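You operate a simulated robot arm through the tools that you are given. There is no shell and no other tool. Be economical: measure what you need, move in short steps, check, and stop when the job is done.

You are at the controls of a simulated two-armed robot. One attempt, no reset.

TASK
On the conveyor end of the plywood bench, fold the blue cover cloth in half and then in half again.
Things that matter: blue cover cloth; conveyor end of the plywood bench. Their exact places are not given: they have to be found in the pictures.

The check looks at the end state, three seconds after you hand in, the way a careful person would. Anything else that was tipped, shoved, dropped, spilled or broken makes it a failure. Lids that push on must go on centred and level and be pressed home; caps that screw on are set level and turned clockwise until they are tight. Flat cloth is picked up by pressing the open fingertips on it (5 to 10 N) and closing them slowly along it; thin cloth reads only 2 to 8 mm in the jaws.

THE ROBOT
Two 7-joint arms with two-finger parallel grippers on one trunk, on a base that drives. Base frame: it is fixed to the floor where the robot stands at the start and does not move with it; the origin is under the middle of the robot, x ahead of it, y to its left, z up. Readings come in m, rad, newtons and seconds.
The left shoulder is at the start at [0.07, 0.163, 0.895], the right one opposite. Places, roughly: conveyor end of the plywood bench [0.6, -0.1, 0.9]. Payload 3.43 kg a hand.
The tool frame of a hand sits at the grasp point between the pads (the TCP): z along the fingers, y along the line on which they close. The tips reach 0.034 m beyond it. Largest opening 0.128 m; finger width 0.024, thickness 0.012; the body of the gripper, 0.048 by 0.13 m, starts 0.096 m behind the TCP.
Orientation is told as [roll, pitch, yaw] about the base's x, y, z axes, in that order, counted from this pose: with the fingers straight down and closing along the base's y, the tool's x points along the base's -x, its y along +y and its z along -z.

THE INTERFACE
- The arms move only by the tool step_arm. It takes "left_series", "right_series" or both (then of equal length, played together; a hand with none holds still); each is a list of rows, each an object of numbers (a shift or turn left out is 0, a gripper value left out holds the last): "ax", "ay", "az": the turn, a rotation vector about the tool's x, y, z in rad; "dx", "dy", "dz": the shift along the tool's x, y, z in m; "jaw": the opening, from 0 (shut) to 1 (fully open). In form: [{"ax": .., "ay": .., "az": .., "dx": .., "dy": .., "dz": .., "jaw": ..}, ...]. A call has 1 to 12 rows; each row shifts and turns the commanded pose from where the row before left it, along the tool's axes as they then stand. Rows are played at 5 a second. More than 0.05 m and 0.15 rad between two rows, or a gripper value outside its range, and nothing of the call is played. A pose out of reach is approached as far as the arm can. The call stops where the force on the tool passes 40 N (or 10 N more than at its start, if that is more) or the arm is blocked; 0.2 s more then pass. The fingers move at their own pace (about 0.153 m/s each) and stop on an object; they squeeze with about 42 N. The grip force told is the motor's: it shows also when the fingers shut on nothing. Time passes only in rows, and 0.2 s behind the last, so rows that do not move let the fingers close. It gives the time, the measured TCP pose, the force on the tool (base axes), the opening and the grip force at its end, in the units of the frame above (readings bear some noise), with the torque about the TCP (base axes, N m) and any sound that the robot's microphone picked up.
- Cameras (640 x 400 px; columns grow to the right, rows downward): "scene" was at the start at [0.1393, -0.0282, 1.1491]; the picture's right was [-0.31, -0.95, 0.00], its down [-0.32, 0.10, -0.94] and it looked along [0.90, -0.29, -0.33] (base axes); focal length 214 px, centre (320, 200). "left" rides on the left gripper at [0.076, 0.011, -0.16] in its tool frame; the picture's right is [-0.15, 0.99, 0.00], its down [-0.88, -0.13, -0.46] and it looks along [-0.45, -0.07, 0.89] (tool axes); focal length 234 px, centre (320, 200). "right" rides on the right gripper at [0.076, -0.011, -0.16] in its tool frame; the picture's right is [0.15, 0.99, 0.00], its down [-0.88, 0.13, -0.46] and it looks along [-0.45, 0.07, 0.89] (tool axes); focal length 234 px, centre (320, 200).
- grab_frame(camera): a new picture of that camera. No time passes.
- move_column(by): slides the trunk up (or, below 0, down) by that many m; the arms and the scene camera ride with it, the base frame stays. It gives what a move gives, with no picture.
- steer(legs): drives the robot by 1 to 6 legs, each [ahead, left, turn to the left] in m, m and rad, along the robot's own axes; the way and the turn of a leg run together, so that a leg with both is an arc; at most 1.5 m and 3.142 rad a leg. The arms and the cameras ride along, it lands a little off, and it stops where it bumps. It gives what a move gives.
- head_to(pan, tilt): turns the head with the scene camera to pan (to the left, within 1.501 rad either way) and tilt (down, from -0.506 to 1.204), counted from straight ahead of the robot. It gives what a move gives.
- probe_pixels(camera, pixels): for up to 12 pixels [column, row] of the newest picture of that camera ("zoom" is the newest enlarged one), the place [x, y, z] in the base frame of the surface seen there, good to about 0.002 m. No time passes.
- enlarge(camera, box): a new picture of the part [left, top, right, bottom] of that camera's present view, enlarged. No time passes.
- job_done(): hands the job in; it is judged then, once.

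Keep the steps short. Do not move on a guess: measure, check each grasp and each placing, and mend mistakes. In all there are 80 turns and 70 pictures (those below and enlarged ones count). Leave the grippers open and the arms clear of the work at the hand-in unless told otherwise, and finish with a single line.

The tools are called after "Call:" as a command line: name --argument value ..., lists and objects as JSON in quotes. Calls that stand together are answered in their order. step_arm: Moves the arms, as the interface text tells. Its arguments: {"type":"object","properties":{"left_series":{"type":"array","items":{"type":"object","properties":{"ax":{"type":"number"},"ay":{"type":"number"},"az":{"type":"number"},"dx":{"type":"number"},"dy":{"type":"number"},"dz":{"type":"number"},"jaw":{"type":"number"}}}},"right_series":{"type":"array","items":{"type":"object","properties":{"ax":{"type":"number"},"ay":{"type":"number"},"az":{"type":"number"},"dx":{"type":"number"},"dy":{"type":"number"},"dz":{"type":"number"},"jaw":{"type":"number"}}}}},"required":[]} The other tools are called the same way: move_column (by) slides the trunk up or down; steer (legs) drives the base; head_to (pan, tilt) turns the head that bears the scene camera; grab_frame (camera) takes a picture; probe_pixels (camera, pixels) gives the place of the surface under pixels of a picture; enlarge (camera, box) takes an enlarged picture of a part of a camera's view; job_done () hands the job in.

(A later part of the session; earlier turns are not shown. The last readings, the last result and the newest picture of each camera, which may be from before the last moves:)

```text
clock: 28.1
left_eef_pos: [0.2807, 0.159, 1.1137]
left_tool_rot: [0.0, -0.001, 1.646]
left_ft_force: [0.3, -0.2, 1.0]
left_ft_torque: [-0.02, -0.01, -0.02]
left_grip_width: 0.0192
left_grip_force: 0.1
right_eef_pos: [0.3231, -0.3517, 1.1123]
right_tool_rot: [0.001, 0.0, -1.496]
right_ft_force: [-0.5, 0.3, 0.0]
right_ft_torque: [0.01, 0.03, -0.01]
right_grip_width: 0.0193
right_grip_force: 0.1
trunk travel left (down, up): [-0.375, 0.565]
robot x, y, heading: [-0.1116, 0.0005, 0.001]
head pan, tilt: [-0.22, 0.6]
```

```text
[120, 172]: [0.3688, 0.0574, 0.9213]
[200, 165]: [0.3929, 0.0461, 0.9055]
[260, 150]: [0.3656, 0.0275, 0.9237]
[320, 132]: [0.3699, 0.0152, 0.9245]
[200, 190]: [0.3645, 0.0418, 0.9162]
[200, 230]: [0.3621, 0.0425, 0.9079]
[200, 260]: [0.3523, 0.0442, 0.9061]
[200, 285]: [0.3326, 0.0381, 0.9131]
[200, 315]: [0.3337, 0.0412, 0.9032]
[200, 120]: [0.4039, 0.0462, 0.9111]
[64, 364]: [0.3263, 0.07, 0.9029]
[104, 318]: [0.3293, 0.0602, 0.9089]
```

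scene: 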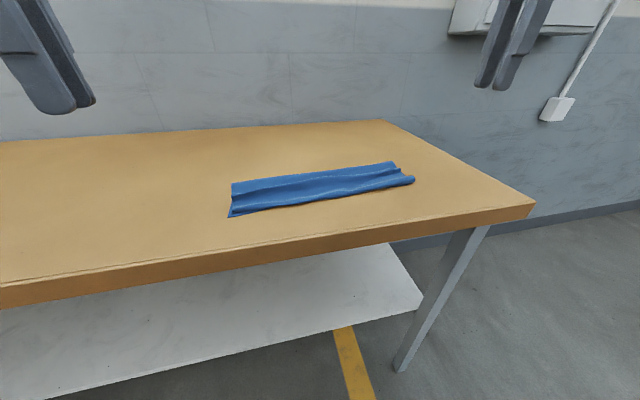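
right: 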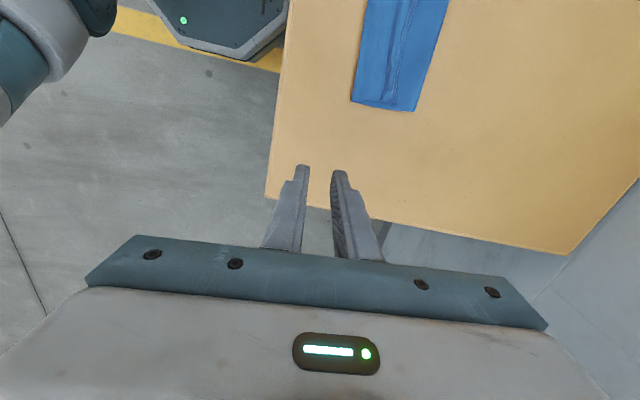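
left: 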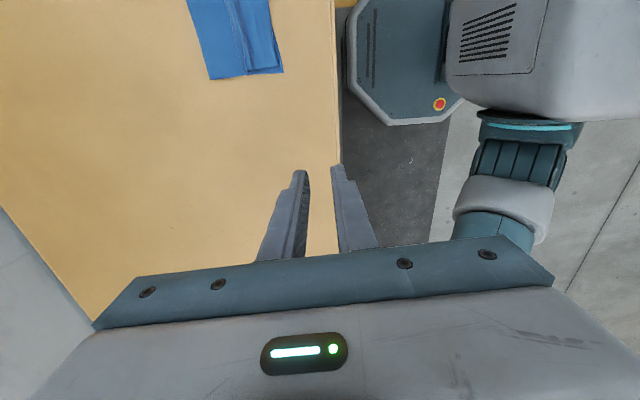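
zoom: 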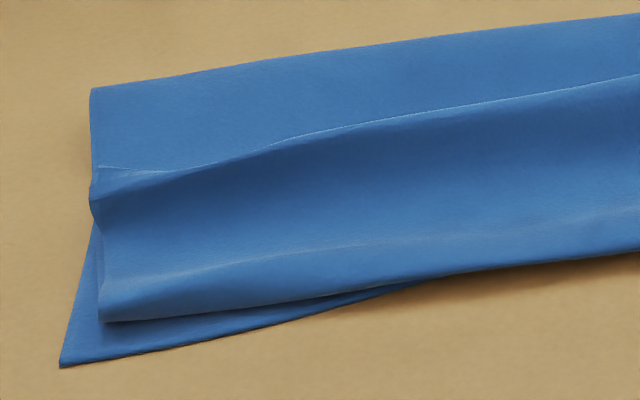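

Flat widths add up to only about 0.18 m of the 0.27 m of cloth, so a flap is folded back on top with its edge forming that ridge. I'll pinch the standing ridge with both hands, jaws across it, and pull it toward me. First I hover over it at (0.3665, 0.035) and (0.400, -0.25).

Call:
step_arm --left_series '[{"dx": 0.026, "dy": -0.0152, "dz": 0.0, "jaw": 0.234}, {"dx": 0.026, "dy": -0.0152, "dz": 0.03}, {"dx": 0.026, "dy": -0.0152, "dz": 0.035}, {"dx": 0.026, "dy": -0.0152, "dz": 0.035}, {"dx": 0.026, "dy": -0.0152, "dz": 0.04}, {}]' --right_series '[{"dx": 0.0192, "dy": 0.0168, "dz": 0.0, "jaw": 0.234}, {"dx": 0.0192, "dy": 0.0168, "dz": 0.03}, {"dx": 0.0192, "dy": 0.0168, "dz": 0.035}, {"dx": 0.0192, "dy": 0.0168, "dz": 0.035}, {"dx": 0.0192, "dy": 0.0168, "dz": 0.04}, {}]'

Call:
grab_frame --camera "left"

Call:
grab_frame --camera "right"

```text
clock: 29.5
left_eef_pos: [0.3631, 0.0338, 0.9719]
left_tool_rot: [0.0, 0.002, 1.647]
left_ft_force: [-0.9, 0.3, 0.3]
left_ft_torque: [-0.01, 0.0, -0.02]
left_grip_width: 0.0298
left_grip_force: 0.1
right_eef_pos: [0.3982, -0.2471, 0.9713]
right_tool_rot: [0.004, -0.001, -1.495]
right_ft_force: [-0.5, -0.5, 0.3]
right_ft_torque: [0.0, -0.03, 0.01]
right_grip_width: 0.0301
right_grip_force: 0.0
trunk travel left (down, up): [-0.375, 0.565]
robot x, y, heading: [-0.1122, -0.0009, -0.004]
head pan, tilt: [-0.22, 0.6]
```

```text
38 pictures are left
```

left: 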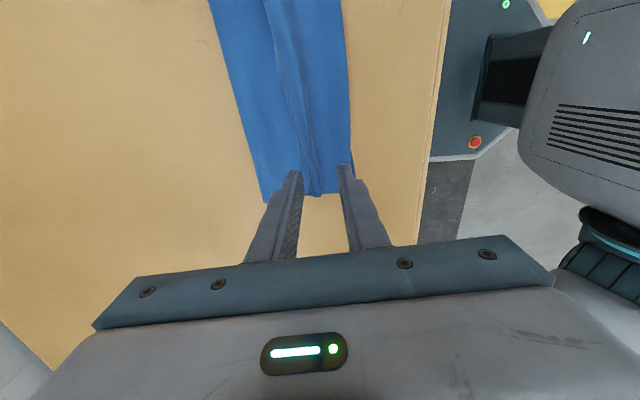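

```text
37 pictures are left
```

right: 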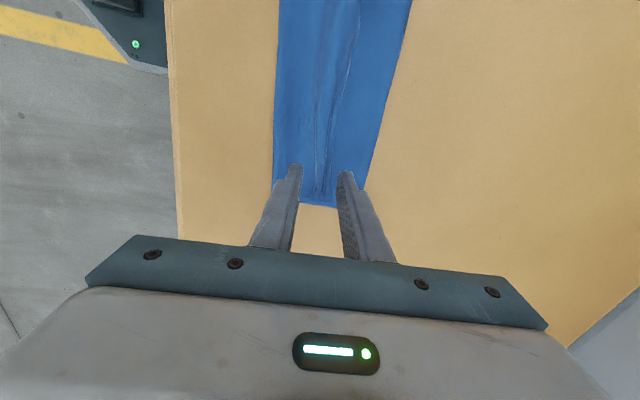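

The ridge is centred between the fingers in both views. One close zoom of it before pinching.

Call:
enlarge --camera "left" --box '[230, 80, 390, 200]'

Call:
enlarge --camera "right" --box '[260, 90, 420, 210]'

```text
3.33 times, centred on (310, 140) of left
```

zoom: 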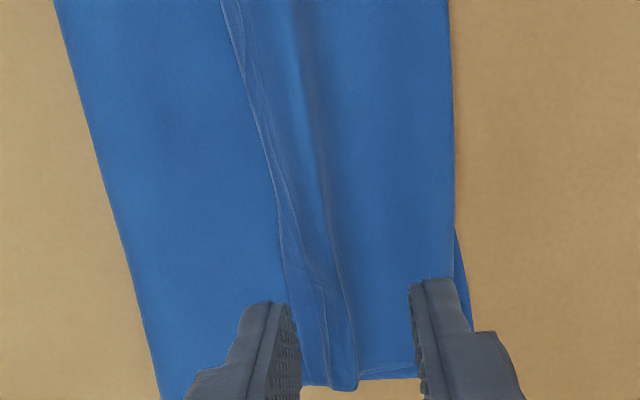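

```text
3.33 times, centred on (340, 150) of right
```

zoom: 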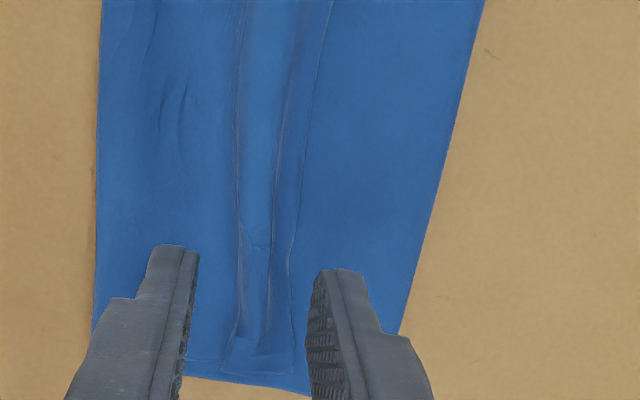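

The ridge's far side shows a crumpled free edge, which fits the folded-back flap. I'll lower to just above the layers and close on it.

Call:
step_arm --left_series '[{"dz": 0.015, "dy": -0.003}, {"dz": 0.01}, {}, {"jaw": 0.18}, {"jaw": 0.13}, {"jaw": 0.08}, {"jaw": 0.04}, {"jaw": 0.0}, {}, {}]' --right_series '[{"dz": 0.015, "dy": 0.001}, {"dz": 0.01}, {"dz": 0.002}, {"jaw": 0.18}, {"jaw": 0.13}, {"jaw": 0.08}, {"jaw": 0.04}, {"jaw": 0.0}, {}, {}]'

```text
clock: 31.7
left_eef_pos: [0.3672, 0.0323, 0.9478]
left_tool_rot: [0.001, 0.0, 1.646]
left_ft_force: [0.4, 0.4, -0.2]
left_ft_torque: [-0.02, 0.01, 0.02]
left_grip_width: 0.002
left_grip_force: 36.7
right_eef_pos: [0.3999, -0.2486, 0.9463]
right_tool_rot: [0.0, 0.001, -1.496]
right_ft_force: [0.5, -0.1, 0.5]
right_ft_torque: [-0.04, 0.01, 0.01]
right_grip_width: 0.0022
right_grip_force: 37.2
trunk travel left (down, up): [-0.375, 0.565]
robot x, y, heading: [-0.113, 0.0013, -0.002]
head pan, tilt: [-0.22, 0.6]
```

Both read about 2 mm, the same as before. I'll lift 3 cm, moving slightly toward me, and look.

Call:
step_arm --left_series '[{"dz": -0.01}, {"dz": -0.015, "dy": 0.005}, {"dz": -0.015, "dy": 0.005}, {}]' --right_series '[{"dz": -0.01}, {"dz": -0.015, "dy": -0.005}, {"dz": -0.015, "dy": -0.005}, {}]'

Call:
enlarge --camera "scene" --box '[195, 100, 451, 260]'

```text
clock: 32.7
left_eef_pos: [0.3582, 0.0321, 0.9873]
left_tool_rot: [0.0, 0.001, 1.646]
left_ft_force: [1.1, -0.5, 0.9]
left_ft_torque: [-0.03, 0.03, -0.02]
left_grip_width: 0.0024
left_grip_force: 37.1
right_eef_pos: [0.3909, -0.2505, 0.9847]
right_tool_rot: [-0.001, 0.001, -1.496]
right_ft_force: [0.4, 0.2, -0.9]
right_ft_torque: [0.0, 0.01, 0.0]
right_grip_width: 0.0025
right_grip_force: 37.2
trunk travel left (down, up): [-0.375, 0.565]
robot x, y, heading: [-0.111, 0.0017, -0.004]
head pan, tilt: [-0.22, 0.6]
```

```text
2.50 times, centred on (323, 180) of scene
```

zoom: 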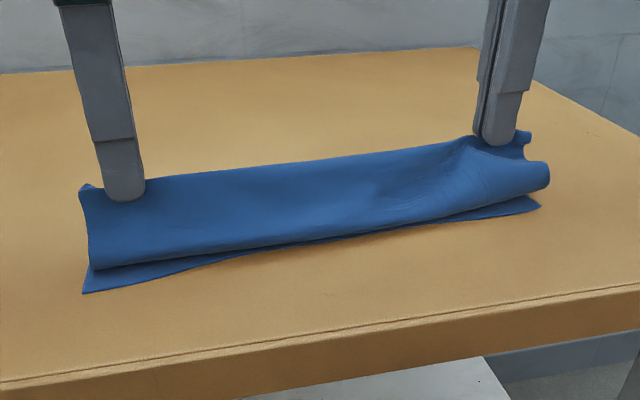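

That confirms it: I hold the free edge and the near roll is just the bent layer beneath it. I was gripping right at the edge, so it should be laid directly on the near edge with no allowance. I'll raise it upright over the middle line to pull out the slack, then tilt the hands.

Call:
step_arm --left_series '[{"dy": -0.0225, "dz": -0.0125}, {"dy": -0.0225, "dz": -0.0125}, {"dy": -0.0225, "dz": -0.0125}, {"dy": -0.0225, "dz": -0.0125}, {"ax": 0.09}, {"ax": 0.09}, {"ax": 0.09}, {"ax": 0.09}, {"ax": 0.09}, {"ax": 0.09}, {"ax": 0.09}, {"ax": 0.09}]' --right_series '[{"dy": 0.0225, "dz": -0.0125}, {"dy": 0.0225, "dz": -0.0125}, {"dy": 0.0225, "dz": -0.0125}, {"dy": 0.0225, "dz": -0.0125}, {"ax": -0.09}, {"ax": -0.09}, {"ax": -0.09}, {"ax": -0.09}, {"ax": -0.09}, {"ax": -0.09}, {"ax": -0.09}, {"ax": -0.09}]'

Call:
grab_frame --camera "scene"

```text
clock: 35.3
left_eef_pos: [0.4474, 0.0381, 1.0369]
left_tool_rot: [-0.722, 0.0, 1.645]
left_ft_force: [-0.6, 0.4, 0.1]
left_ft_torque: [-0.03, 0.05, 0.0]
left_grip_width: 0.0021
left_grip_force: 37.1
right_eef_pos: [0.4788, -0.2455, 1.0351]
right_tool_rot: [0.721, 0.0, -1.495]
right_ft_force: [-0.2, 0.9, -0.3]
right_ft_torque: [0.02, 0.04, -0.01]
right_grip_width: 0.0022
right_grip_force: 37.3
trunk travel left (down, up): [-0.375, 0.565]
robot x, y, heading: [-0.1148, -0.0003, 0.001]
head pan, tilt: [-0.22, 0.6]
```

```text
33 pictures are left
```

scene: 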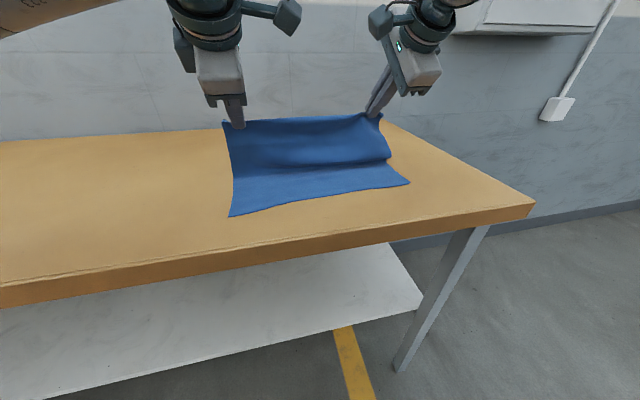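

Call:
enlarge --camera "scene" --box '[200, 80, 440, 230]'

Call:
probe_pixels --camera "scene" --pixels '[[230, 214], [260, 207], [310, 197], [360, 189], [407, 183], [236, 180], [310, 170], [390, 158], [310, 160], [310, 145], [228, 124], [378, 117]]'

```text
2.67 times, centred on (320, 155) of scene
```

zoom: 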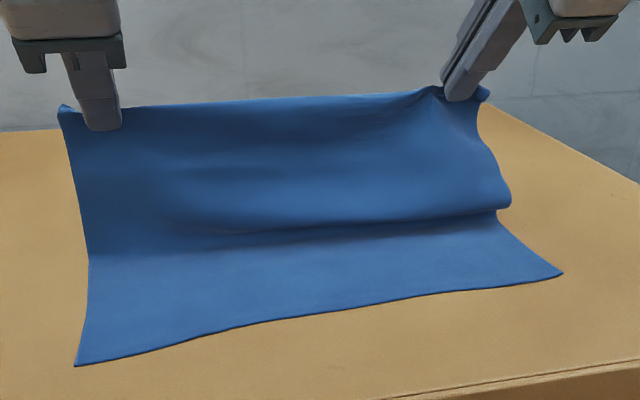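

```text
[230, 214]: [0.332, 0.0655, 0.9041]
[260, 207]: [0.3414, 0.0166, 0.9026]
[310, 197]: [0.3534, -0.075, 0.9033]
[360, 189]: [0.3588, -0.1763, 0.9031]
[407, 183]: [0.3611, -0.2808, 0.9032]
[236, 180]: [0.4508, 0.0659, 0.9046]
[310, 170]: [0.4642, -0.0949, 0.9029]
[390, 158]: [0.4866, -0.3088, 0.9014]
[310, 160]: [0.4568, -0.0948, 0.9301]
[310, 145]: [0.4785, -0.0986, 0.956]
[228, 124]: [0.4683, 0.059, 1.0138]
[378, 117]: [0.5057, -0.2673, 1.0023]
```

The sheet now stands upright with its fold near x≈0.465 and the near edge intact. I'll lay it down along an arc onto the near edge, spreading the hands slightly. The last two rows come after a check.

Call:
step_arm --left_series '[{"dx": -0.0015, "dy": 0.0192, "dz": -0.0145}, {"dx": -0.0015, "dy": 0.0209, "dz": -0.0112}, {"dx": -0.0015, "dy": 0.0218, "dz": -0.0075}, {"dx": -0.0015, "dy": 0.0218, "dz": -0.0034}, {"dx": -0.0015, "dy": 0.021, "dz": 0.0006}, {"dx": -0.0015, "dy": 0.0194, "dz": 0.0048}, {}]' --right_series '[{"dx": -0.0006, "dy": -0.0203, "dz": -0.0155}, {"dx": -0.0006, "dy": -0.0221, "dz": -0.0122}, {"dx": -0.0006, "dy": -0.0228, "dz": -0.0084}, {"dx": -0.0006, "dy": -0.0227, "dz": -0.0042}, {"dx": -0.0006, "dy": -0.0217, "dz": 0.0}, {"dx": -0.0006, "dy": -0.02, "dz": 0.0042}, {}]'

Call:
enlarge --camera "scene" --box '[190, 80, 446, 240]'

```text
clock: 36.9
left_eef_pos: [0.3334, 0.0388, 0.9792]
left_tool_rot: [-0.722, 0.001, 1.646]
left_ft_force: [1.1, -8.9, -1.0]
left_ft_torque: [-0.2, 0.01, -0.16]
left_grip_width: 0.0023
left_grip_force: 36.5
right_eef_pos: [0.3607, -0.2564, 0.9754]
right_tool_rot: [0.721, 0.002, -1.497]
right_ft_force: [-0.7, 8.6, -0.1]
right_ft_torque: [0.18, 0.08, 0.21]
right_grip_width: 0.0023
right_grip_force: 36.7
trunk travel left (down, up): [-0.375, 0.565]
robot x, y, heading: [-0.111, -0.0009, 0.001]
head pan, tilt: [-0.22, 0.6]
```

```text
2.50 times, centred on (318, 160) of scene
```

zoom: 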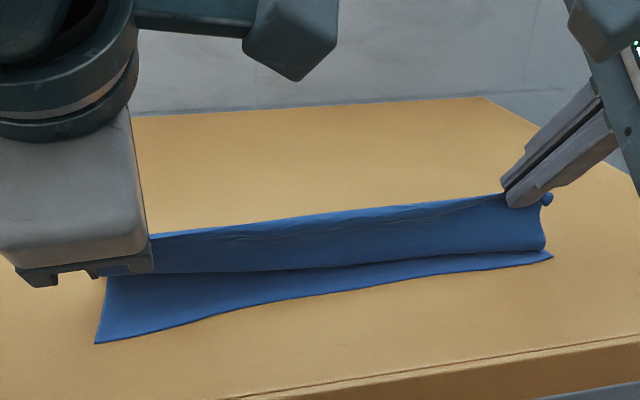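

Tension across the edge rose to about 9 N, so it's straight. I'll ease it 3 mm per hand and finish lowering onto the near edge.

Call:
step_arm --left_series '[{"dx": 0.0015, "dy": 0.0171, "dz": 0.0088}, {"dx": 0.0015, "dy": 0.0139, "dz": 0.0124}, {}]' --right_series '[{"dx": 0.0015, "dy": -0.0174, "dz": 0.0084}, {"dx": 0.0015, "dy": -0.0141, "dz": 0.0122}, {}]'

Call:
grab_frame --camera "left"

Call:
grab_frame --camera "right"

```text
clock: 37.7
left_eef_pos: [0.3247, 0.0347, 0.9436]
left_tool_rot: [-0.721, -0.001, 1.647]
left_ft_force: [-0.9, -0.6, 1.0]
left_ft_torque: [0.0, 0.04, -0.02]
left_grip_width: 0.0017
left_grip_force: 36.7
right_eef_pos: [0.3503, -0.2532, 0.94]
right_tool_rot: [0.72, 0.0, -1.497]
right_ft_force: [0.2, 0.9, 0.6]
right_ft_torque: [0.02, 0.0, 0.06]
right_grip_width: 0.0023
right_grip_force: 37.1
trunk travel left (down, up): [-0.375, 0.565]
robot x, y, heading: [-0.1139, 0.0014, -0.003]
head pan, tilt: [-0.22, 0.6]
```

```text
30 pictures are left
```

left: 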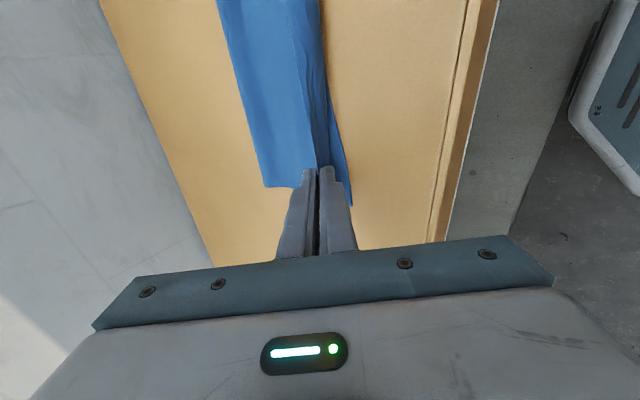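

```text
29 pictures are left
```

right: 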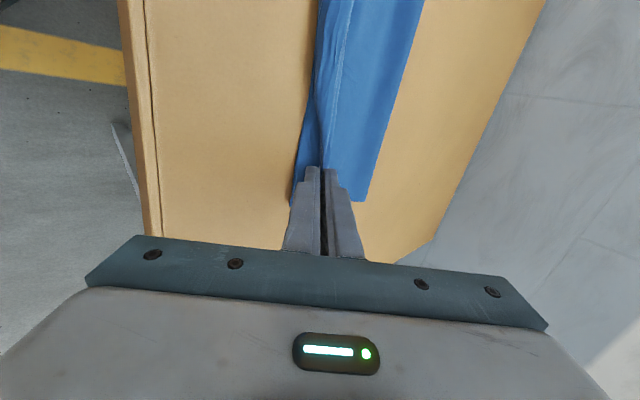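

The top edge sits right at the near edge in both views. Same release: open slightly and slide straight back.

Call:
step_arm --left_series '[{"jaw": 0.06}, {"jaw": 0.1}, {}, {"dz": -0.01}, {"dz": -0.01}, {"dz": -0.02}, {"dz": -0.03}, {"dz": -0.03}]' --right_series '[{"jaw": 0.06}, {"jaw": 0.1}, {}, {"dz": -0.01}, {"dz": -0.01}, {"dz": -0.02}, {"dz": -0.03}, {"dz": -0.03}]'

Call:
step_arm --left_series '[{"dy": -0.03, "dz": -0.025, "dx": -0.02}, {"dy": -0.03, "dz": -0.025, "dx": -0.02}, {"ax": -0.12, "dx": -0.02}, {"ax": -0.12, "dx": -0.02}, {"ax": -0.12, "dx": -0.02}, {"ax": -0.12}, {"ax": -0.12}, {"ax": -0.12}]' --right_series '[{"dy": 0.03, "dz": -0.025, "dx": -0.01}, {"dy": 0.03, "dz": -0.025, "dx": -0.02}, {"ax": 0.12, "dx": -0.02}, {"ax": 0.12, "dx": -0.02}, {"ax": 0.12, "dx": -0.02}, {"ax": 0.12}, {"ax": 0.12}, {"ax": 0.12}]'

Call:
enlarge --camera "scene" --box '[206, 130, 430, 230]'

```text
clock: 39.5
left_eef_pos: [0.2578, 0.0319, 1.0176]
left_tool_rot: [-0.722, 0.0, 1.646]
left_ft_force: [-0.5, -0.1, 0.3]
left_ft_torque: [0.0, -0.05, -0.01]
left_grip_width: 0.0126
left_grip_force: 0.1
right_eef_pos: [0.2849, -0.2623, 1.0151]
right_tool_rot: [0.722, 0.0, -1.495]
right_ft_force: [-0.3, -0.6, -0.3]
right_ft_torque: [0.03, -0.05, -0.02]
right_grip_width: 0.0128
right_grip_force: 0.0
trunk travel left (down, up): [-0.375, 0.565]
robot x, y, heading: [-0.1097, -0.0051, 0.002]
head pan, tilt: [-0.22, 0.6]
```

```text
clock: 41.3
left_eef_pos: [0.2634, 0.1322, 1.0941]
left_tool_rot: [0.004, 0.0, 1.646]
left_ft_force: [-0.7, -0.3, 0.3]
left_ft_torque: [-0.01, 0.03, -0.01]
left_grip_width: 0.0128
left_grip_force: 0.0
right_eef_pos: [0.3038, -0.3491, 1.0942]
right_tool_rot: [-0.003, -0.002, -1.496]
right_ft_force: [0.9, -0.1, -0.2]
right_ft_torque: [-0.02, 0.04, -0.02]
right_grip_width: 0.0129
right_grip_force: 0.0
trunk travel left (down, up): [-0.375, 0.565]
robot x, y, heading: [-0.1133, -0.0045, 0.001]
head pan, tilt: [-0.22, 0.6]
```

```text
2.86 times, centred on (318, 180) of scene
```

zoom: 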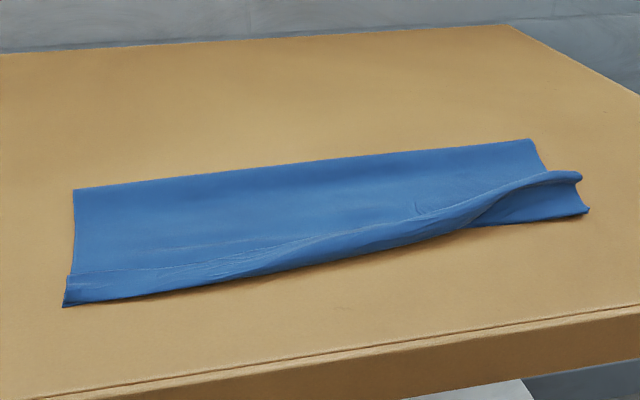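

The left end is well aligned. The right end's top edge has curled back a little, so I'll measure both.

Call:
probe_pixels --camera "zoom" --pixels '[[76, 190], [66, 303], [300, 168], [528, 141], [577, 175], [540, 183], [588, 210], [500, 222], [420, 232], [420, 215], [300, 258], [560, 190]]'

Call:
enlarge --camera "right" --box '[280, 0, 480, 125]'

```text
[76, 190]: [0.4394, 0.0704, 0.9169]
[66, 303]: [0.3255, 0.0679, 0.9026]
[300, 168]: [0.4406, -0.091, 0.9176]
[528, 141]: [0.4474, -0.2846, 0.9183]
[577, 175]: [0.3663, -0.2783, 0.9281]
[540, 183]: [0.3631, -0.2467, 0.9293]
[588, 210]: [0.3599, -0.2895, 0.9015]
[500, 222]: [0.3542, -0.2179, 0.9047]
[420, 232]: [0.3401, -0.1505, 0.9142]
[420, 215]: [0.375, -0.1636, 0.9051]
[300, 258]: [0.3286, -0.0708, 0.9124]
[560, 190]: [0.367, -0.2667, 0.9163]
```

```text
3.20 times, centred on (380, 62) of right
```

zoom: 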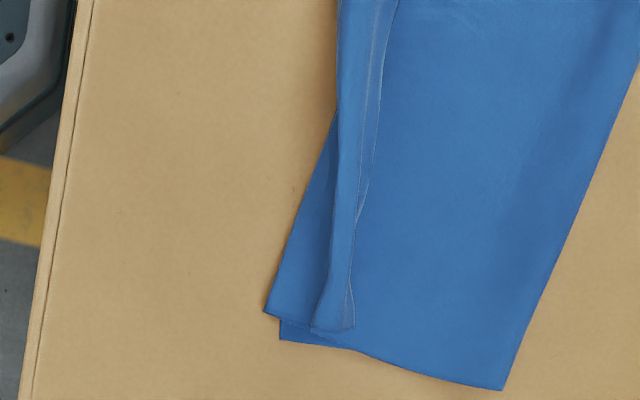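

The right end's top edge is only standing up at about (0.365, -0.26, z 0.929), over the near edge. I'll use the closed right fingers to brush it over toward me, starting from behind it at x≈0.398.

Call:
step_arm --right_series '[{"dx": 0.02, "dy": 0.025, "dz": 0.01, "jaw": 0.0}, {"dx": 0.02, "dy": 0.025, "dz": 0.03}, {"dx": 0.02, "dy": 0.025, "dz": 0.03}, {"dx": 0.02, "dy": 0.025, "dz": 0.02}, {"dz": 0.03}, {"dz": 0.03}, {}]'

Call:
step_arm --right_series '[{"dy": -0.008}, {"dy": -0.01}, {"dy": -0.01}, {"dy": -0.012}, {"dy": -0.012, "dz": 0.001}, {"dy": -0.01, "dz": 0.001}, {}]'

Call:
enlarge --camera "scene" --box '[206, 130, 430, 230]'

```text
clock: 42.9
left_eef_pos: [0.2621, 0.1331, 1.0946]
left_tool_rot: [0.0, 0.002, 1.646]
left_ft_force: [-0.6, -0.6, 0.2]
left_ft_torque: [0.0, -0.01, -0.03]
left_grip_width: 0.0127
left_grip_force: 0.0
right_eef_pos: [0.3984, -0.2611, 0.944]
right_tool_rot: [0.0, 0.001, -1.496]
right_ft_force: [-0.3, 0.7, 1.1]
right_ft_torque: [-0.01, -0.02, -0.02]
right_grip_width: 0.0
right_grip_force: 33.2
trunk travel left (down, up): [-0.375, 0.565]
robot x, y, heading: [-0.1163, -0.0025, -0.001]
head pan, tilt: [-0.22, 0.6]
```

```text
clock: 44.5
left_eef_pos: [0.2627, 0.1326, 1.094]
left_tool_rot: [0.0, 0.0, 1.646]
left_ft_force: [0.5, 0.4, -0.3]
left_ft_torque: [0.02, 0.0, 0.0]
left_grip_width: 0.0128
left_grip_force: 0.0
right_eef_pos: [0.335, -0.2666, 0.9417]
right_tool_rot: [0.0, -0.002, -1.496]
right_ft_force: [-0.3, 0.1, 0.1]
right_ft_torque: [0.04, 0.0, 0.0]
right_grip_width: 0.0
right_grip_force: 33.4
trunk travel left (down, up): [-0.375, 0.565]
robot x, y, heading: [-0.1132, -0.0026, 0.004]
head pan, tilt: [-0.22, 0.6]
```

```text
2.86 times, centred on (318, 180) of scene
```

zoom: 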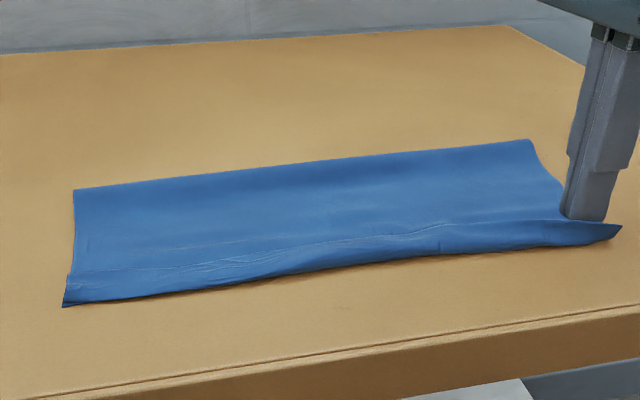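

The edge flipped over toward me. I'll lift the right hand clear and check.

Call:
step_arm --right_series '[{"dz": -0.04}, {"dz": -0.04, "dx": -0.02}, {"dz": -0.04, "dx": -0.03}, {"dx": -0.03}]'

Call:
enlarge --camera "scene" --box '[206, 130, 430, 230]'

Call:
probe_pixels --camera "zoom" --pixels '[[76, 190], [66, 303], [300, 168], [528, 141], [605, 235], [570, 225], [545, 240], [440, 252], [440, 235], [300, 272], [180, 292], [300, 200]]'

```text
clock: 45.5
left_eef_pos: [0.2611, 0.1307, 1.0942]
left_tool_rot: [0.0, -0.003, 1.645]
left_ft_force: [0.1, 0.4, -0.4]
left_ft_torque: [0.04, 0.01, -0.02]
left_grip_width: 0.0125
left_grip_force: 0.1
right_eef_pos: [0.3409, -0.3482, 1.0594]
right_tool_rot: [-0.001, 0.002, -1.496]
right_ft_force: [-0.1, 0.0, -0.4]
right_ft_torque: [0.03, 0.02, 0.02]
right_grip_width: 0.0
right_grip_force: 33.2
trunk travel left (down, up): [-0.375, 0.565]
robot x, y, heading: [-0.1145, 0.0022, 0.0]
head pan, tilt: [-0.22, 0.6]
```

```text
2.86 times, centred on (318, 180) of scene
```

zoom: 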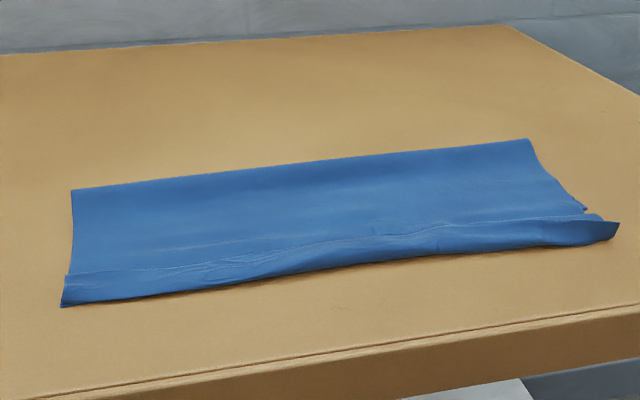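

```text
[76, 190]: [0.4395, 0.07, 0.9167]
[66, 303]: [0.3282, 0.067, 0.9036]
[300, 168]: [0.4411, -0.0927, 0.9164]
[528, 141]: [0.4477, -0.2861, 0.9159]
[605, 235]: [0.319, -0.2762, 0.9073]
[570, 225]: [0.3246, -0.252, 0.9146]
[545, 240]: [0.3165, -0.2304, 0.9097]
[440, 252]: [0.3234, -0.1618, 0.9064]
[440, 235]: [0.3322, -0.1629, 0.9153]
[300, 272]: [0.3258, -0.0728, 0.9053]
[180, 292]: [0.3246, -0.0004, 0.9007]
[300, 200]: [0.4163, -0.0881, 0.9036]
```

The top edge now overshoots on the right and middle. I'll check from the wrist view where the bottom edge lies.

Call:
enlarge --camera "right" --box '[240, 0, 480, 150]'

```text
2.67 times, centred on (360, 75) of right
```

zoom: 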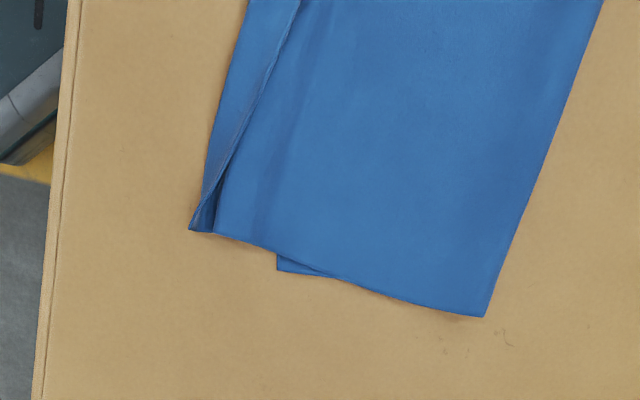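

Call:
probe_pixels --camera "zoom" --pixels '[[193, 230], [213, 231], [280, 268], [482, 314], [235, 180], [260, 120], [300, 10], [246, 10]]'

```text
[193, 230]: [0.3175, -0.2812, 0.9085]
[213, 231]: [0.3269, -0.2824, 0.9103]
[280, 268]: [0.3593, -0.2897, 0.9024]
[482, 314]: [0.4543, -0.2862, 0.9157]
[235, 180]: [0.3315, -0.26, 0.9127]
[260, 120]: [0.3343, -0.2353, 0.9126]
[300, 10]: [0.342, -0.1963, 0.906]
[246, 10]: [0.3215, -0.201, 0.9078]
```

The bottom-right corner is at (0.359, -0.290) and the top corner overshoots to (0.318, -0.281). I'll press the closed right fingertips lightly on the overshoot at x≈0.338, y≈-0.25 and drag it away from me. First the approach and press.

Call:
step_arm --right_series '[{"dx": 0.0245, "dy": 0.001}, {"dx": 0.0245, "dy": 0.001}, {"dx": 0.0245, "dy": 0.001, "dz": 0.02}, {"dx": 0.0245, "dy": 0.001, "dz": 0.03}, {"dz": 0.04}, {"dz": 0.02}, {"dz": 0.008}, {"dz": 0.002}, {"dz": 0.0015}, {}]'

```text
clock: 47.7
left_eef_pos: [0.2622, 0.1308, 1.0948]
left_tool_rot: [0.001, 0.001, 1.645]
left_ft_force: [0.8, -0.8, 0.9]
left_ft_torque: [-0.03, 0.03, -0.02]
left_grip_width: 0.0127
left_grip_force: 0.0
right_eef_pos: [0.3378, -0.2483, 0.9383]
right_tool_rot: [0.0, -0.001, -1.497]
right_ft_force: [0.5, -0.2, 0.6]
right_ft_torque: [-0.02, 0.0, 0.02]
right_grip_width: 0.0003
right_grip_force: 32.8
trunk travel left (down, up): [-0.375, 0.565]
robot x, y, heading: [-0.1152, -0.0015, -0.003]
head pan, tilt: [-0.22, 0.6]
```

Almost in contact. I'll go down 2 mm more, then read.

Call:
step_arm --right_series '[{"dz": 0.001}, {"dz": 0.001}, {}]'

```text
clock: 48.5
left_eef_pos: [0.2626, 0.1308, 1.0947]
left_tool_rot: [0.0, 0.0, 1.646]
left_ft_force: [0.6, 0.1, 0.2]
left_ft_torque: [-0.01, 0.0, 0.0]
left_grip_width: 0.0131
left_grip_force: 0.1
right_eef_pos: [0.3363, -0.2499, 0.9362]
right_tool_rot: [0.001, 0.001, -1.498]
right_ft_force: [1.0, 0.7, 0.7]
right_ft_torque: [-0.01, 0.01, 0.0]
right_grip_width: 0.0
right_grip_force: 33.1
trunk travel left (down, up): [-0.375, 0.565]
robot x, y, heading: [-0.1125, 0.0014, -0.001]
head pan, tilt: [-0.22, 0.6]
```

Call:
step_arm --right_series '[{"dz": 0.001}, {"dz": 0.0005}, {}]'

```text
clock: 49.3
left_eef_pos: [0.2628, 0.1318, 1.0938]
left_tool_rot: [0.0, 0.0, 1.647]
left_ft_force: [0.3, -0.7, 0.1]
left_ft_torque: [0.02, 0.01, -0.01]
left_grip_width: 0.0127
left_grip_force: 0.1
right_eef_pos: [0.3374, -0.2487, 0.9362]
right_tool_rot: [0.0, 0.0, -1.496]
right_ft_force: [-0.9, -0.7, 4.5]
right_ft_torque: [0.03, 0.06, 0.02]
right_grip_width: 0.0
right_grip_force: 33.0
trunk travel left (down, up): [-0.375, 0.565]
robot x, y, heading: [-0.1142, -0.0008, -0.001]
head pan, tilt: [-0.22, 0.6]
```

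Contact is 4.5 N. Now I drag 3.5 cm away from me, easing up slightly as the fingers ride over the bottom layer.

Call:
step_arm --right_series '[{"dy": 0.005}, {"dy": 0.005, "dz": -0.0007}, {"dy": 0.006, "dz": -0.0006}, {"dy": 0.006, "dz": -0.0004}, {"dy": 0.006}, {"dy": 0.006}, {}]'

Call:
enlarge --camera "scene" --box '[206, 130, 430, 230]'

```text
clock: 50.9
left_eef_pos: [0.2623, 0.1325, 1.0951]
left_tool_rot: [0.0, 0.0, 1.646]
left_ft_force: [-0.8, 0.5, -0.8]
left_ft_torque: [0.07, -0.03, -0.02]
left_grip_width: 0.0129
left_grip_force: 0.1
right_eef_pos: [0.3712, -0.2465, 0.9366]
right_tool_rot: [0.001, -0.001, -1.497]
right_ft_force: [-0.5, 0.2, 0.4]
right_ft_torque: [-0.06, 0.03, 0.0]
right_grip_width: 0.0
right_grip_force: 33.2
trunk travel left (down, up): [-0.375, 0.565]
robot x, y, heading: [-0.11, -0.0018, 0.004]
head pan, tilt: [-0.22, 0.6]
```

```text
2.86 times, centred on (318, 180) of scene
```

zoom: 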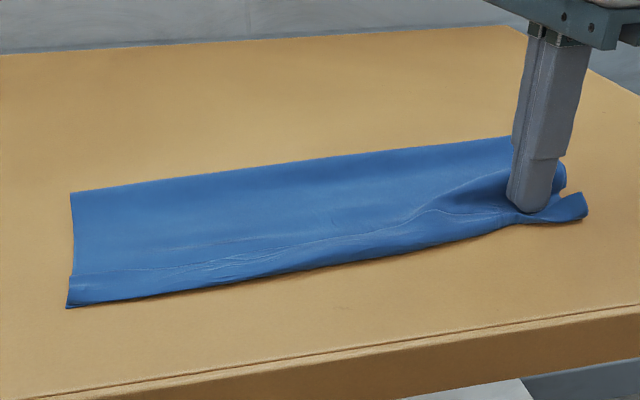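

The right edge moved back in. I'll lift and do the same push around the middle, after measuring.

Call:
step_arm --right_series '[{"dz": -0.03}, {"dz": -0.04}, {"dz": -0.04, "dx": -0.03}, {"dx": -0.04}, {"dx": -0.03}]'

Call:
enlarge --camera "right" --box '[240, 0, 480, 150]'

Call:
probe_pixels --camera "zoom" --pixels '[[246, 10], [240, 50], [230, 100]]'

Call:
enlarge --camera "scene" --box '[206, 130, 430, 230]'

```text
clock: 52.1
left_eef_pos: [0.2637, 0.1308, 1.0942]
left_tool_rot: [-0.001, 0.0, 1.646]
left_ft_force: [0.1, -1.1, 0.2]
left_ft_torque: [0.0, -0.03, 0.01]
left_grip_width: 0.0128
left_grip_force: 0.1
right_eef_pos: [0.3785, -0.3453, 1.0471]
right_tool_rot: [-0.001, 0.001, -1.497]
right_ft_force: [0.1, 0.0, 0.0]
right_ft_torque: [-0.01, -0.05, -0.01]
right_grip_width: 0.0
right_grip_force: 33.4
trunk travel left (down, up): [-0.375, 0.565]
robot x, y, heading: [-0.1114, -0.0011, -0.003]
head pan, tilt: [-0.22, 0.6]
```

```text
2.67 times, centred on (360, 75) of right
```

zoom: 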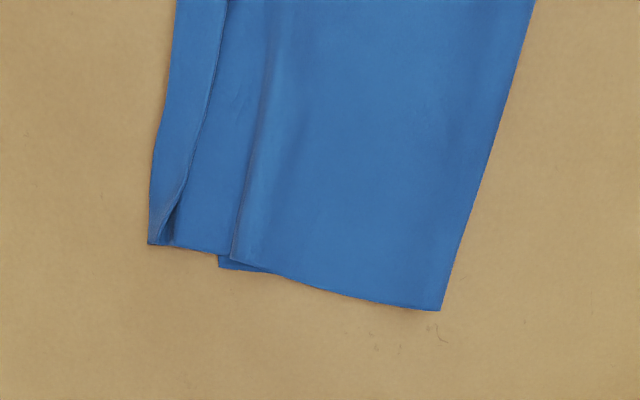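

```text
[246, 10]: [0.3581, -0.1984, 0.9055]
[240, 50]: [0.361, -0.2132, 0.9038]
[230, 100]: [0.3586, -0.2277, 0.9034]
```

```text
2.86 times, centred on (318, 180) of scene
```

zoom: 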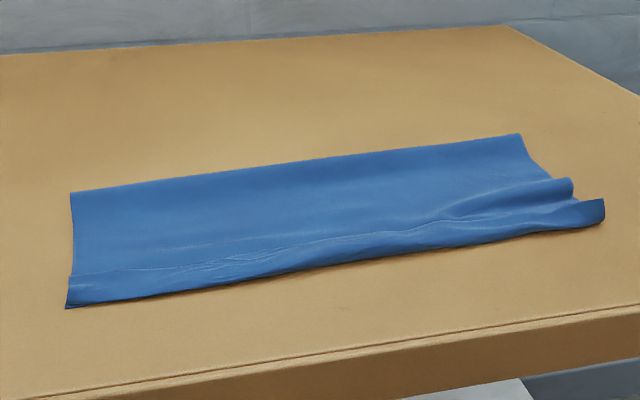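

The left end is aligned. The right end still has slack that belongs in the fold, since the fold is at x≈0.454 and should be ≈0.49. I'll press lightly just beyond the wrinkle at (0.392, -0.25) and stroke away from me toward the fold.

Call:
step_arm --right_series '[{"dx": 0.0235, "dy": 0.005}, {"dx": 0.0235, "dy": 0.005}, {"dx": 0.0235, "dy": 0.005, "dz": 0.02}, {"dx": 0.0235, "dy": 0.005, "dz": 0.03}, {"dz": 0.04}, {"dz": 0.017}, {"dz": 0.002}, {"dz": 0.001}, {}]'

```text
clock: 54.1
left_eef_pos: [0.2632, 0.1315, 1.0953]
left_tool_rot: [0.0, -0.001, 1.646]
left_ft_force: [-0.3, -0.3, 0.2]
left_ft_torque: [0.0, 0.0, 0.02]
left_grip_width: 0.0128
left_grip_force: 0.1
right_eef_pos: [0.394, -0.2502, 0.9364]
right_tool_rot: [0.0, 0.0, -1.495]
right_ft_force: [0.5, -0.2, 0.1]
right_ft_torque: [0.01, 0.02, 0.03]
right_grip_width: 0.0001
right_grip_force: 32.3
trunk travel left (down, up): [-0.375, 0.565]
robot x, y, heading: [-0.114, 0.0017, 0.001]
head pan, tilt: [-0.22, 0.6]
```

Call:
step_arm --right_series '[{"dz": 0.001}, {"dz": 0.0005}, {}]'

```text
clock: 54.9
left_eef_pos: [0.2623, 0.1317, 1.0948]
left_tool_rot: [0.002, 0.0, 1.646]
left_ft_force: [-1.0, 0.0, -0.5]
left_ft_torque: [0.01, -0.03, 0.03]
left_grip_width: 0.0128
left_grip_force: 0.0
right_eef_pos: [0.3931, -0.2501, 0.9361]
right_tool_rot: [-0.001, 0.001, -1.495]
right_ft_force: [0.6, -0.5, 1.5]
right_ft_torque: [-0.02, -0.04, 0.01]
right_grip_width: 0.0
right_grip_force: 33.4
trunk travel left (down, up): [-0.375, 0.565]
robot x, y, heading: [-0.1153, 0.0022, -0.001]
head pan, tilt: [-0.22, 0.6]
```

Light contact at 1.5 N. I'll stroke 5 cm toward the fold, pressing a touch more, then lift.

Call:
step_arm --right_series '[{"dz": 0.0006}, {"dy": 0.008}, {"dy": 0.01}, {"dy": 0.01}, {"dy": 0.01}, {"dy": 0.01}, {}]'

Call:
enlarge --camera "scene" --box '[206, 130, 430, 230]'

```text
clock: 56.5
left_eef_pos: [0.2625, 0.1318, 1.0943]
left_tool_rot: [-0.002, -0.001, 1.647]
left_ft_force: [-0.1, -0.3, -0.1]
left_ft_torque: [0.0, -0.02, -0.03]
left_grip_width: 0.0127
left_grip_force: 0.1
right_eef_pos: [0.44, -0.245, 0.9359]
right_tool_rot: [0.001, 0.0, -1.495]
right_ft_force: [-1.2, -0.3, 6.8]
right_ft_torque: [0.04, 0.04, 0.03]
right_grip_width: 0.0
right_grip_force: 33.0
trunk travel left (down, up): [-0.375, 0.565]
robot x, y, heading: [-0.1121, 0.0006, -0.005]
head pan, tilt: [-0.22, 0.6]
```

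```text
2.86 times, centred on (318, 180) of scene
```

zoom: 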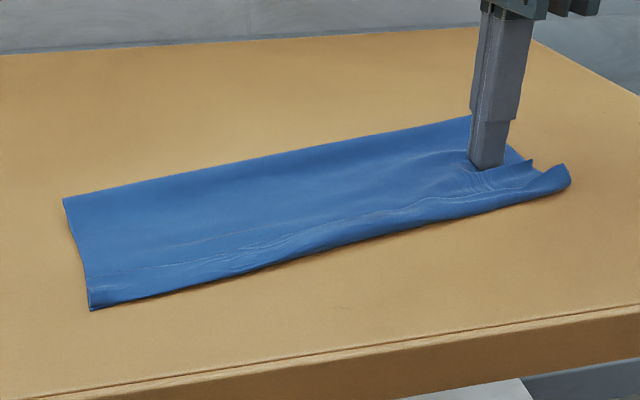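

That shifted the right end of the whole cloth as well. I'll lift off and measure the state.

Call:
step_arm --right_series '[{"dz": -0.04}, {"dz": -0.04}, {"dz": -0.04, "dx": -0.03}, {"dx": -0.04}, {"dx": -0.03}]'

Call:
enlarge --camera "scene" --box '[206, 130, 430, 230]'

Call:
probe_pixels --camera "zoom" --pixels '[[66, 203], [92, 306], [250, 163], [460, 122], [515, 145], [568, 180], [540, 198], [440, 222], [250, 270], [400, 205], [450, 150], [540, 165]]'

Call:
enlarge --camera "right" --box '[200, 0, 456, 160]'

```text
clock: 57.7
left_eef_pos: [0.2627, 0.131, 1.0936]
left_tool_rot: [0.0, -0.001, 1.645]
left_ft_force: [-0.3, -0.1, -0.1]
left_ft_torque: [0.01, -0.02, -0.02]
left_grip_width: 0.0129
left_grip_force: 0.1
right_eef_pos: [0.4479, -0.3455, 1.0544]
right_tool_rot: [0.0, 0.003, -1.495]
right_ft_force: [-0.1, -0.1, -0.1]
right_ft_torque: [0.02, 0.02, 0.02]
right_grip_width: 0.0
right_grip_force: 32.9
trunk travel left (down, up): [-0.375, 0.565]
robot x, y, heading: [-0.1161, -0.0043, 0.004]
head pan, tilt: [-0.22, 0.6]
```

```text
2.86 times, centred on (318, 180) of scene
```

zoom: 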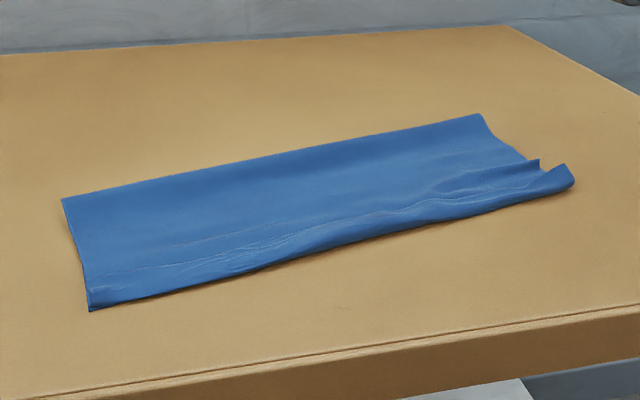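

```text
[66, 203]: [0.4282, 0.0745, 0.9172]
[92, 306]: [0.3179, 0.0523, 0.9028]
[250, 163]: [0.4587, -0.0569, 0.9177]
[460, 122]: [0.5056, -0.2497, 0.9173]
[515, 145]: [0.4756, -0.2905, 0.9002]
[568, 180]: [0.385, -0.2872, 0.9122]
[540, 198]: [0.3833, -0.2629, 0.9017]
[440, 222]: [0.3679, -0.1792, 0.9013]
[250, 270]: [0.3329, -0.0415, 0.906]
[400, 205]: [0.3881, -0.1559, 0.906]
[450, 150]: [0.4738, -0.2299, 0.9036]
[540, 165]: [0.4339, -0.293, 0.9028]
```

```text
2.50 times, centred on (328, 80) of right
```

zoom: 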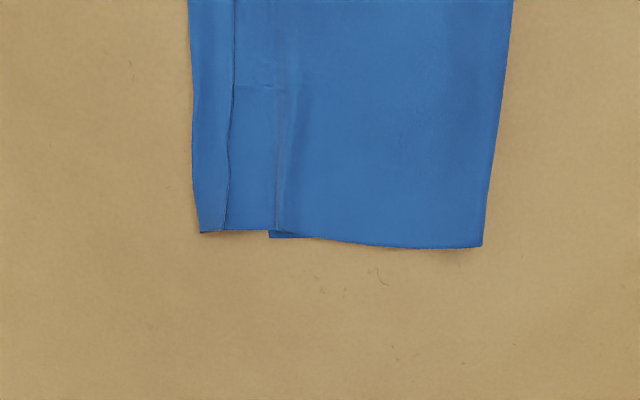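

The strip is neat, rotated about 11°, and good at the left, but the right top edge overshoots the bottom edge. I'll measure the free-edge ridge and the bottom corner there.

Call:
probe_pixels --camera "zoom" --pixels '[[202, 230], [226, 226], [229, 190], [232, 140], [250, 190], [272, 236], [279, 190], [285, 140], [480, 245], [195, 150], [310, 190]]'

```text
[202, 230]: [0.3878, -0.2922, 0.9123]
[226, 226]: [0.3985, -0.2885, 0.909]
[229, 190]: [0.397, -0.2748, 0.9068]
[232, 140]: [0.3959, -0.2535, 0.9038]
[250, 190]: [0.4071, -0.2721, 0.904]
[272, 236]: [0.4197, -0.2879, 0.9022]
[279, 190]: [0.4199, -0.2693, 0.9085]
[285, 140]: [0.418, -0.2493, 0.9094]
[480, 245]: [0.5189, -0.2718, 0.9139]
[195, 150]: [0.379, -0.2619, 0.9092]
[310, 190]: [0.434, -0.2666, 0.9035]
```

The shape is a clean half: the edges match at the left and there is a small inset at the right, with the overlap flat. Now for the second fold: the right hand picks the middle of the left short edge near (0.373, 0.064) and carries it to the right end. I'll move the left hand out of the way and turn the right hand to yaw ≈0.2 to match the strip.

Call:
step_arm --left_series '[{"dz": -0.03}, {"dz": -0.03}, {"dx": -0.04}, {"dx": -0.04}, {"dx": -0.04}, {"dx": -0.03}, {}, {}, {}, {}, {}, {}]' --right_series '[{"az": -0.141, "jaw": 0.234}, {"az": -0.141}, {"az": -0.141}, {"az": -0.141}, {"az": -0.141}, {"az": -0.141}, {"az": -0.141}, {"az": -0.141}, {"az": -0.141}, {"az": -0.141}, {"az": -0.141}, {"az": -0.141}]'

Call:
step_arm --right_series '[{"dx": -0.0006, "dy": 0.0394}, {"dx": -0.0006, "dy": 0.0394}, {"dx": -0.0006, "dy": 0.0394}, {"dx": -0.0006, "dy": 0.0394}, {"dx": -0.0006, "dy": 0.0394}, {"dx": -0.0006, "dy": 0.0394}, {"dx": -0.0006, "dy": 0.0394}, {"dx": -0.0006, "dy": 0.0394}, {"dx": -0.0006, "dy": 0.0394}, {"dx": -0.0006, "dy": 0.0394}, {"dz": 0.03}, {"dz": 0.03}]'

Call:
grab_frame --camera "right"

```text
clock: 60.3
left_eef_pos: [0.2524, 0.2796, 1.1532]
left_tool_rot: [-0.001, 0.002, 1.647]
left_ft_force: [0.1, -0.6, 1.3]
left_ft_torque: [0.02, 0.01, 0.0]
left_grip_width: 0.0127
left_grip_force: 0.0
right_eef_pos: [0.4474, -0.3473, 1.0549]
right_tool_rot: [0.0, 0.0, 0.199]
right_ft_force: [-0.4, -0.6, -0.5]
right_ft_torque: [0.0, -0.04, 0.0]
right_grip_width: 0.03
right_grip_force: 0.2
trunk travel left (down, up): [-0.375, 0.565]
robot x, y, heading: [-0.1131, -0.0011, 0.005]
head pan, tilt: [-0.22, 0.6]
```

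```text
clock: 62.9
left_eef_pos: [0.2529, 0.281, 1.1523]
left_tool_rot: [0.0, 0.0, 1.646]
left_ft_force: [0.5, -0.3, -0.3]
left_ft_torque: [0.01, -0.02, 0.01]
left_grip_width: 0.0129
left_grip_force: 0.0
right_eef_pos: [0.3481, -0.1516, 0.9648]
right_tool_rot: [0.002, -0.001, 0.195]
right_ft_force: [-0.6, -0.6, 0.0]
right_ft_torque: [-0.02, 0.02, 0.0]
right_grip_width: 0.0301
right_grip_force: 0.0
right hand out of reach, approached as far as the arm can: row 4, 5, 6, 7, 8, 9, 10
trunk travel left (down, up): [-0.375, 0.565]
robot x, y, heading: [-0.1089, -0.0019, 0.003]
head pan, tilt: [-0.22, 0.6]
```

```text
17 pictures are left
```

right: 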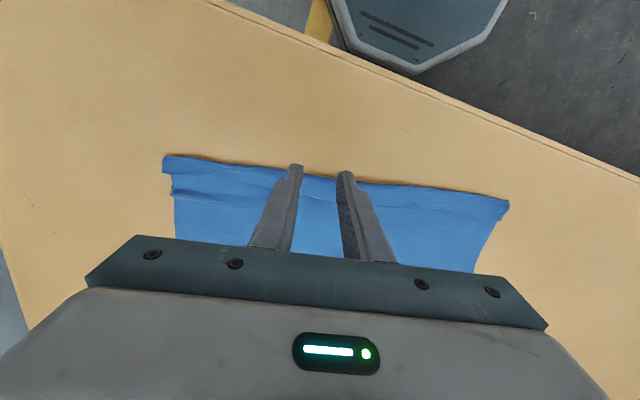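

The right hand can't reach that far left from this standing spot. I'll raise it and strafe the robot 0.25 m left, so the left edge falls in its natural reach. Later I can strafe right to carry the edge.

Call:
step_arm --right_series '[{"dz": -0.03}, {"dz": -0.03}, {"dz": -0.02}]'

Call:
steer --legs '[[0, 0.13, 0], [0, 0.12, 0]]'

Call:
grab_frame --camera "scene"

```text
clock: 63.7
left_eef_pos: [0.2523, 0.2799, 1.154]
left_tool_rot: [-0.002, -0.001, 1.646]
left_ft_force: [0.6, -0.8, -0.9]
left_ft_torque: [0.01, -0.01, 0.0]
left_grip_width: 0.0128
left_grip_force: 0.0
right_eef_pos: [0.3496, -0.1554, 1.0398]
right_tool_rot: [0.002, -0.003, 0.192]
right_ft_force: [0.1, 0.0, -0.4]
right_ft_torque: [-0.02, -0.05, 0.01]
right_grip_width: 0.0301
right_grip_force: 0.2
right hand out of reach, approached as far as the arm can: row 3
trunk travel left (down, up): [-0.375, 0.565]
robot x, y, heading: [-0.1106, -0.0007, 0.001]
head pan, tilt: [-0.22, 0.6]
```

```text
clock: 65.8
left_eef_pos: [0.2533, 0.5309, 1.1544]
left_tool_rot: [0.0, 0.003, 1.644]
left_ft_force: [-0.5, 0.5, -0.2]
left_ft_torque: [-0.06, 0.04, -0.02]
left_grip_width: 0.0128
left_grip_force: 0.0
right_eef_pos: [0.3515, 0.0937, 1.0384]
right_tool_rot: [0.002, -0.001, 0.193]
right_ft_force: [-0.2, -0.1, 0.3]
right_ft_torque: [-0.04, -0.01, -0.01]
right_grip_width: 0.0299
right_grip_force: 0.1
trunk travel left (down, up): [-0.375, 0.565]
robot x, y, heading: [-0.1162, 0.2509, 0.003]
head pan, tilt: [-0.22, 0.6]
```

```text
16 pictures are left
```

scene: 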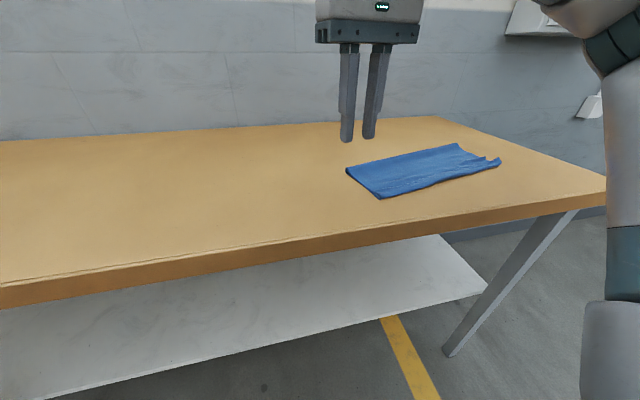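

The drive was clean. I'll measure the left short edge and the strip's right corners.

Call:
probe_pixels --camera "scene" --pixels '[[347, 169], [381, 197], [363, 183], [372, 180], [365, 172], [380, 190], [457, 144], [499, 162], [480, 157], [400, 172]]'

```text
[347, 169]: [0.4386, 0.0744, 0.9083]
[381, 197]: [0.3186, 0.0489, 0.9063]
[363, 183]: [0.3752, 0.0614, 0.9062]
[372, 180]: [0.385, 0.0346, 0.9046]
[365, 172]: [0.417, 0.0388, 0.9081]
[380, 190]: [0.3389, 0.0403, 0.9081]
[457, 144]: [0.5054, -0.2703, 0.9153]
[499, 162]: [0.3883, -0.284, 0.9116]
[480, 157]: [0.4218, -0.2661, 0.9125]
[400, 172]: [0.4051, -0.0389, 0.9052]
```

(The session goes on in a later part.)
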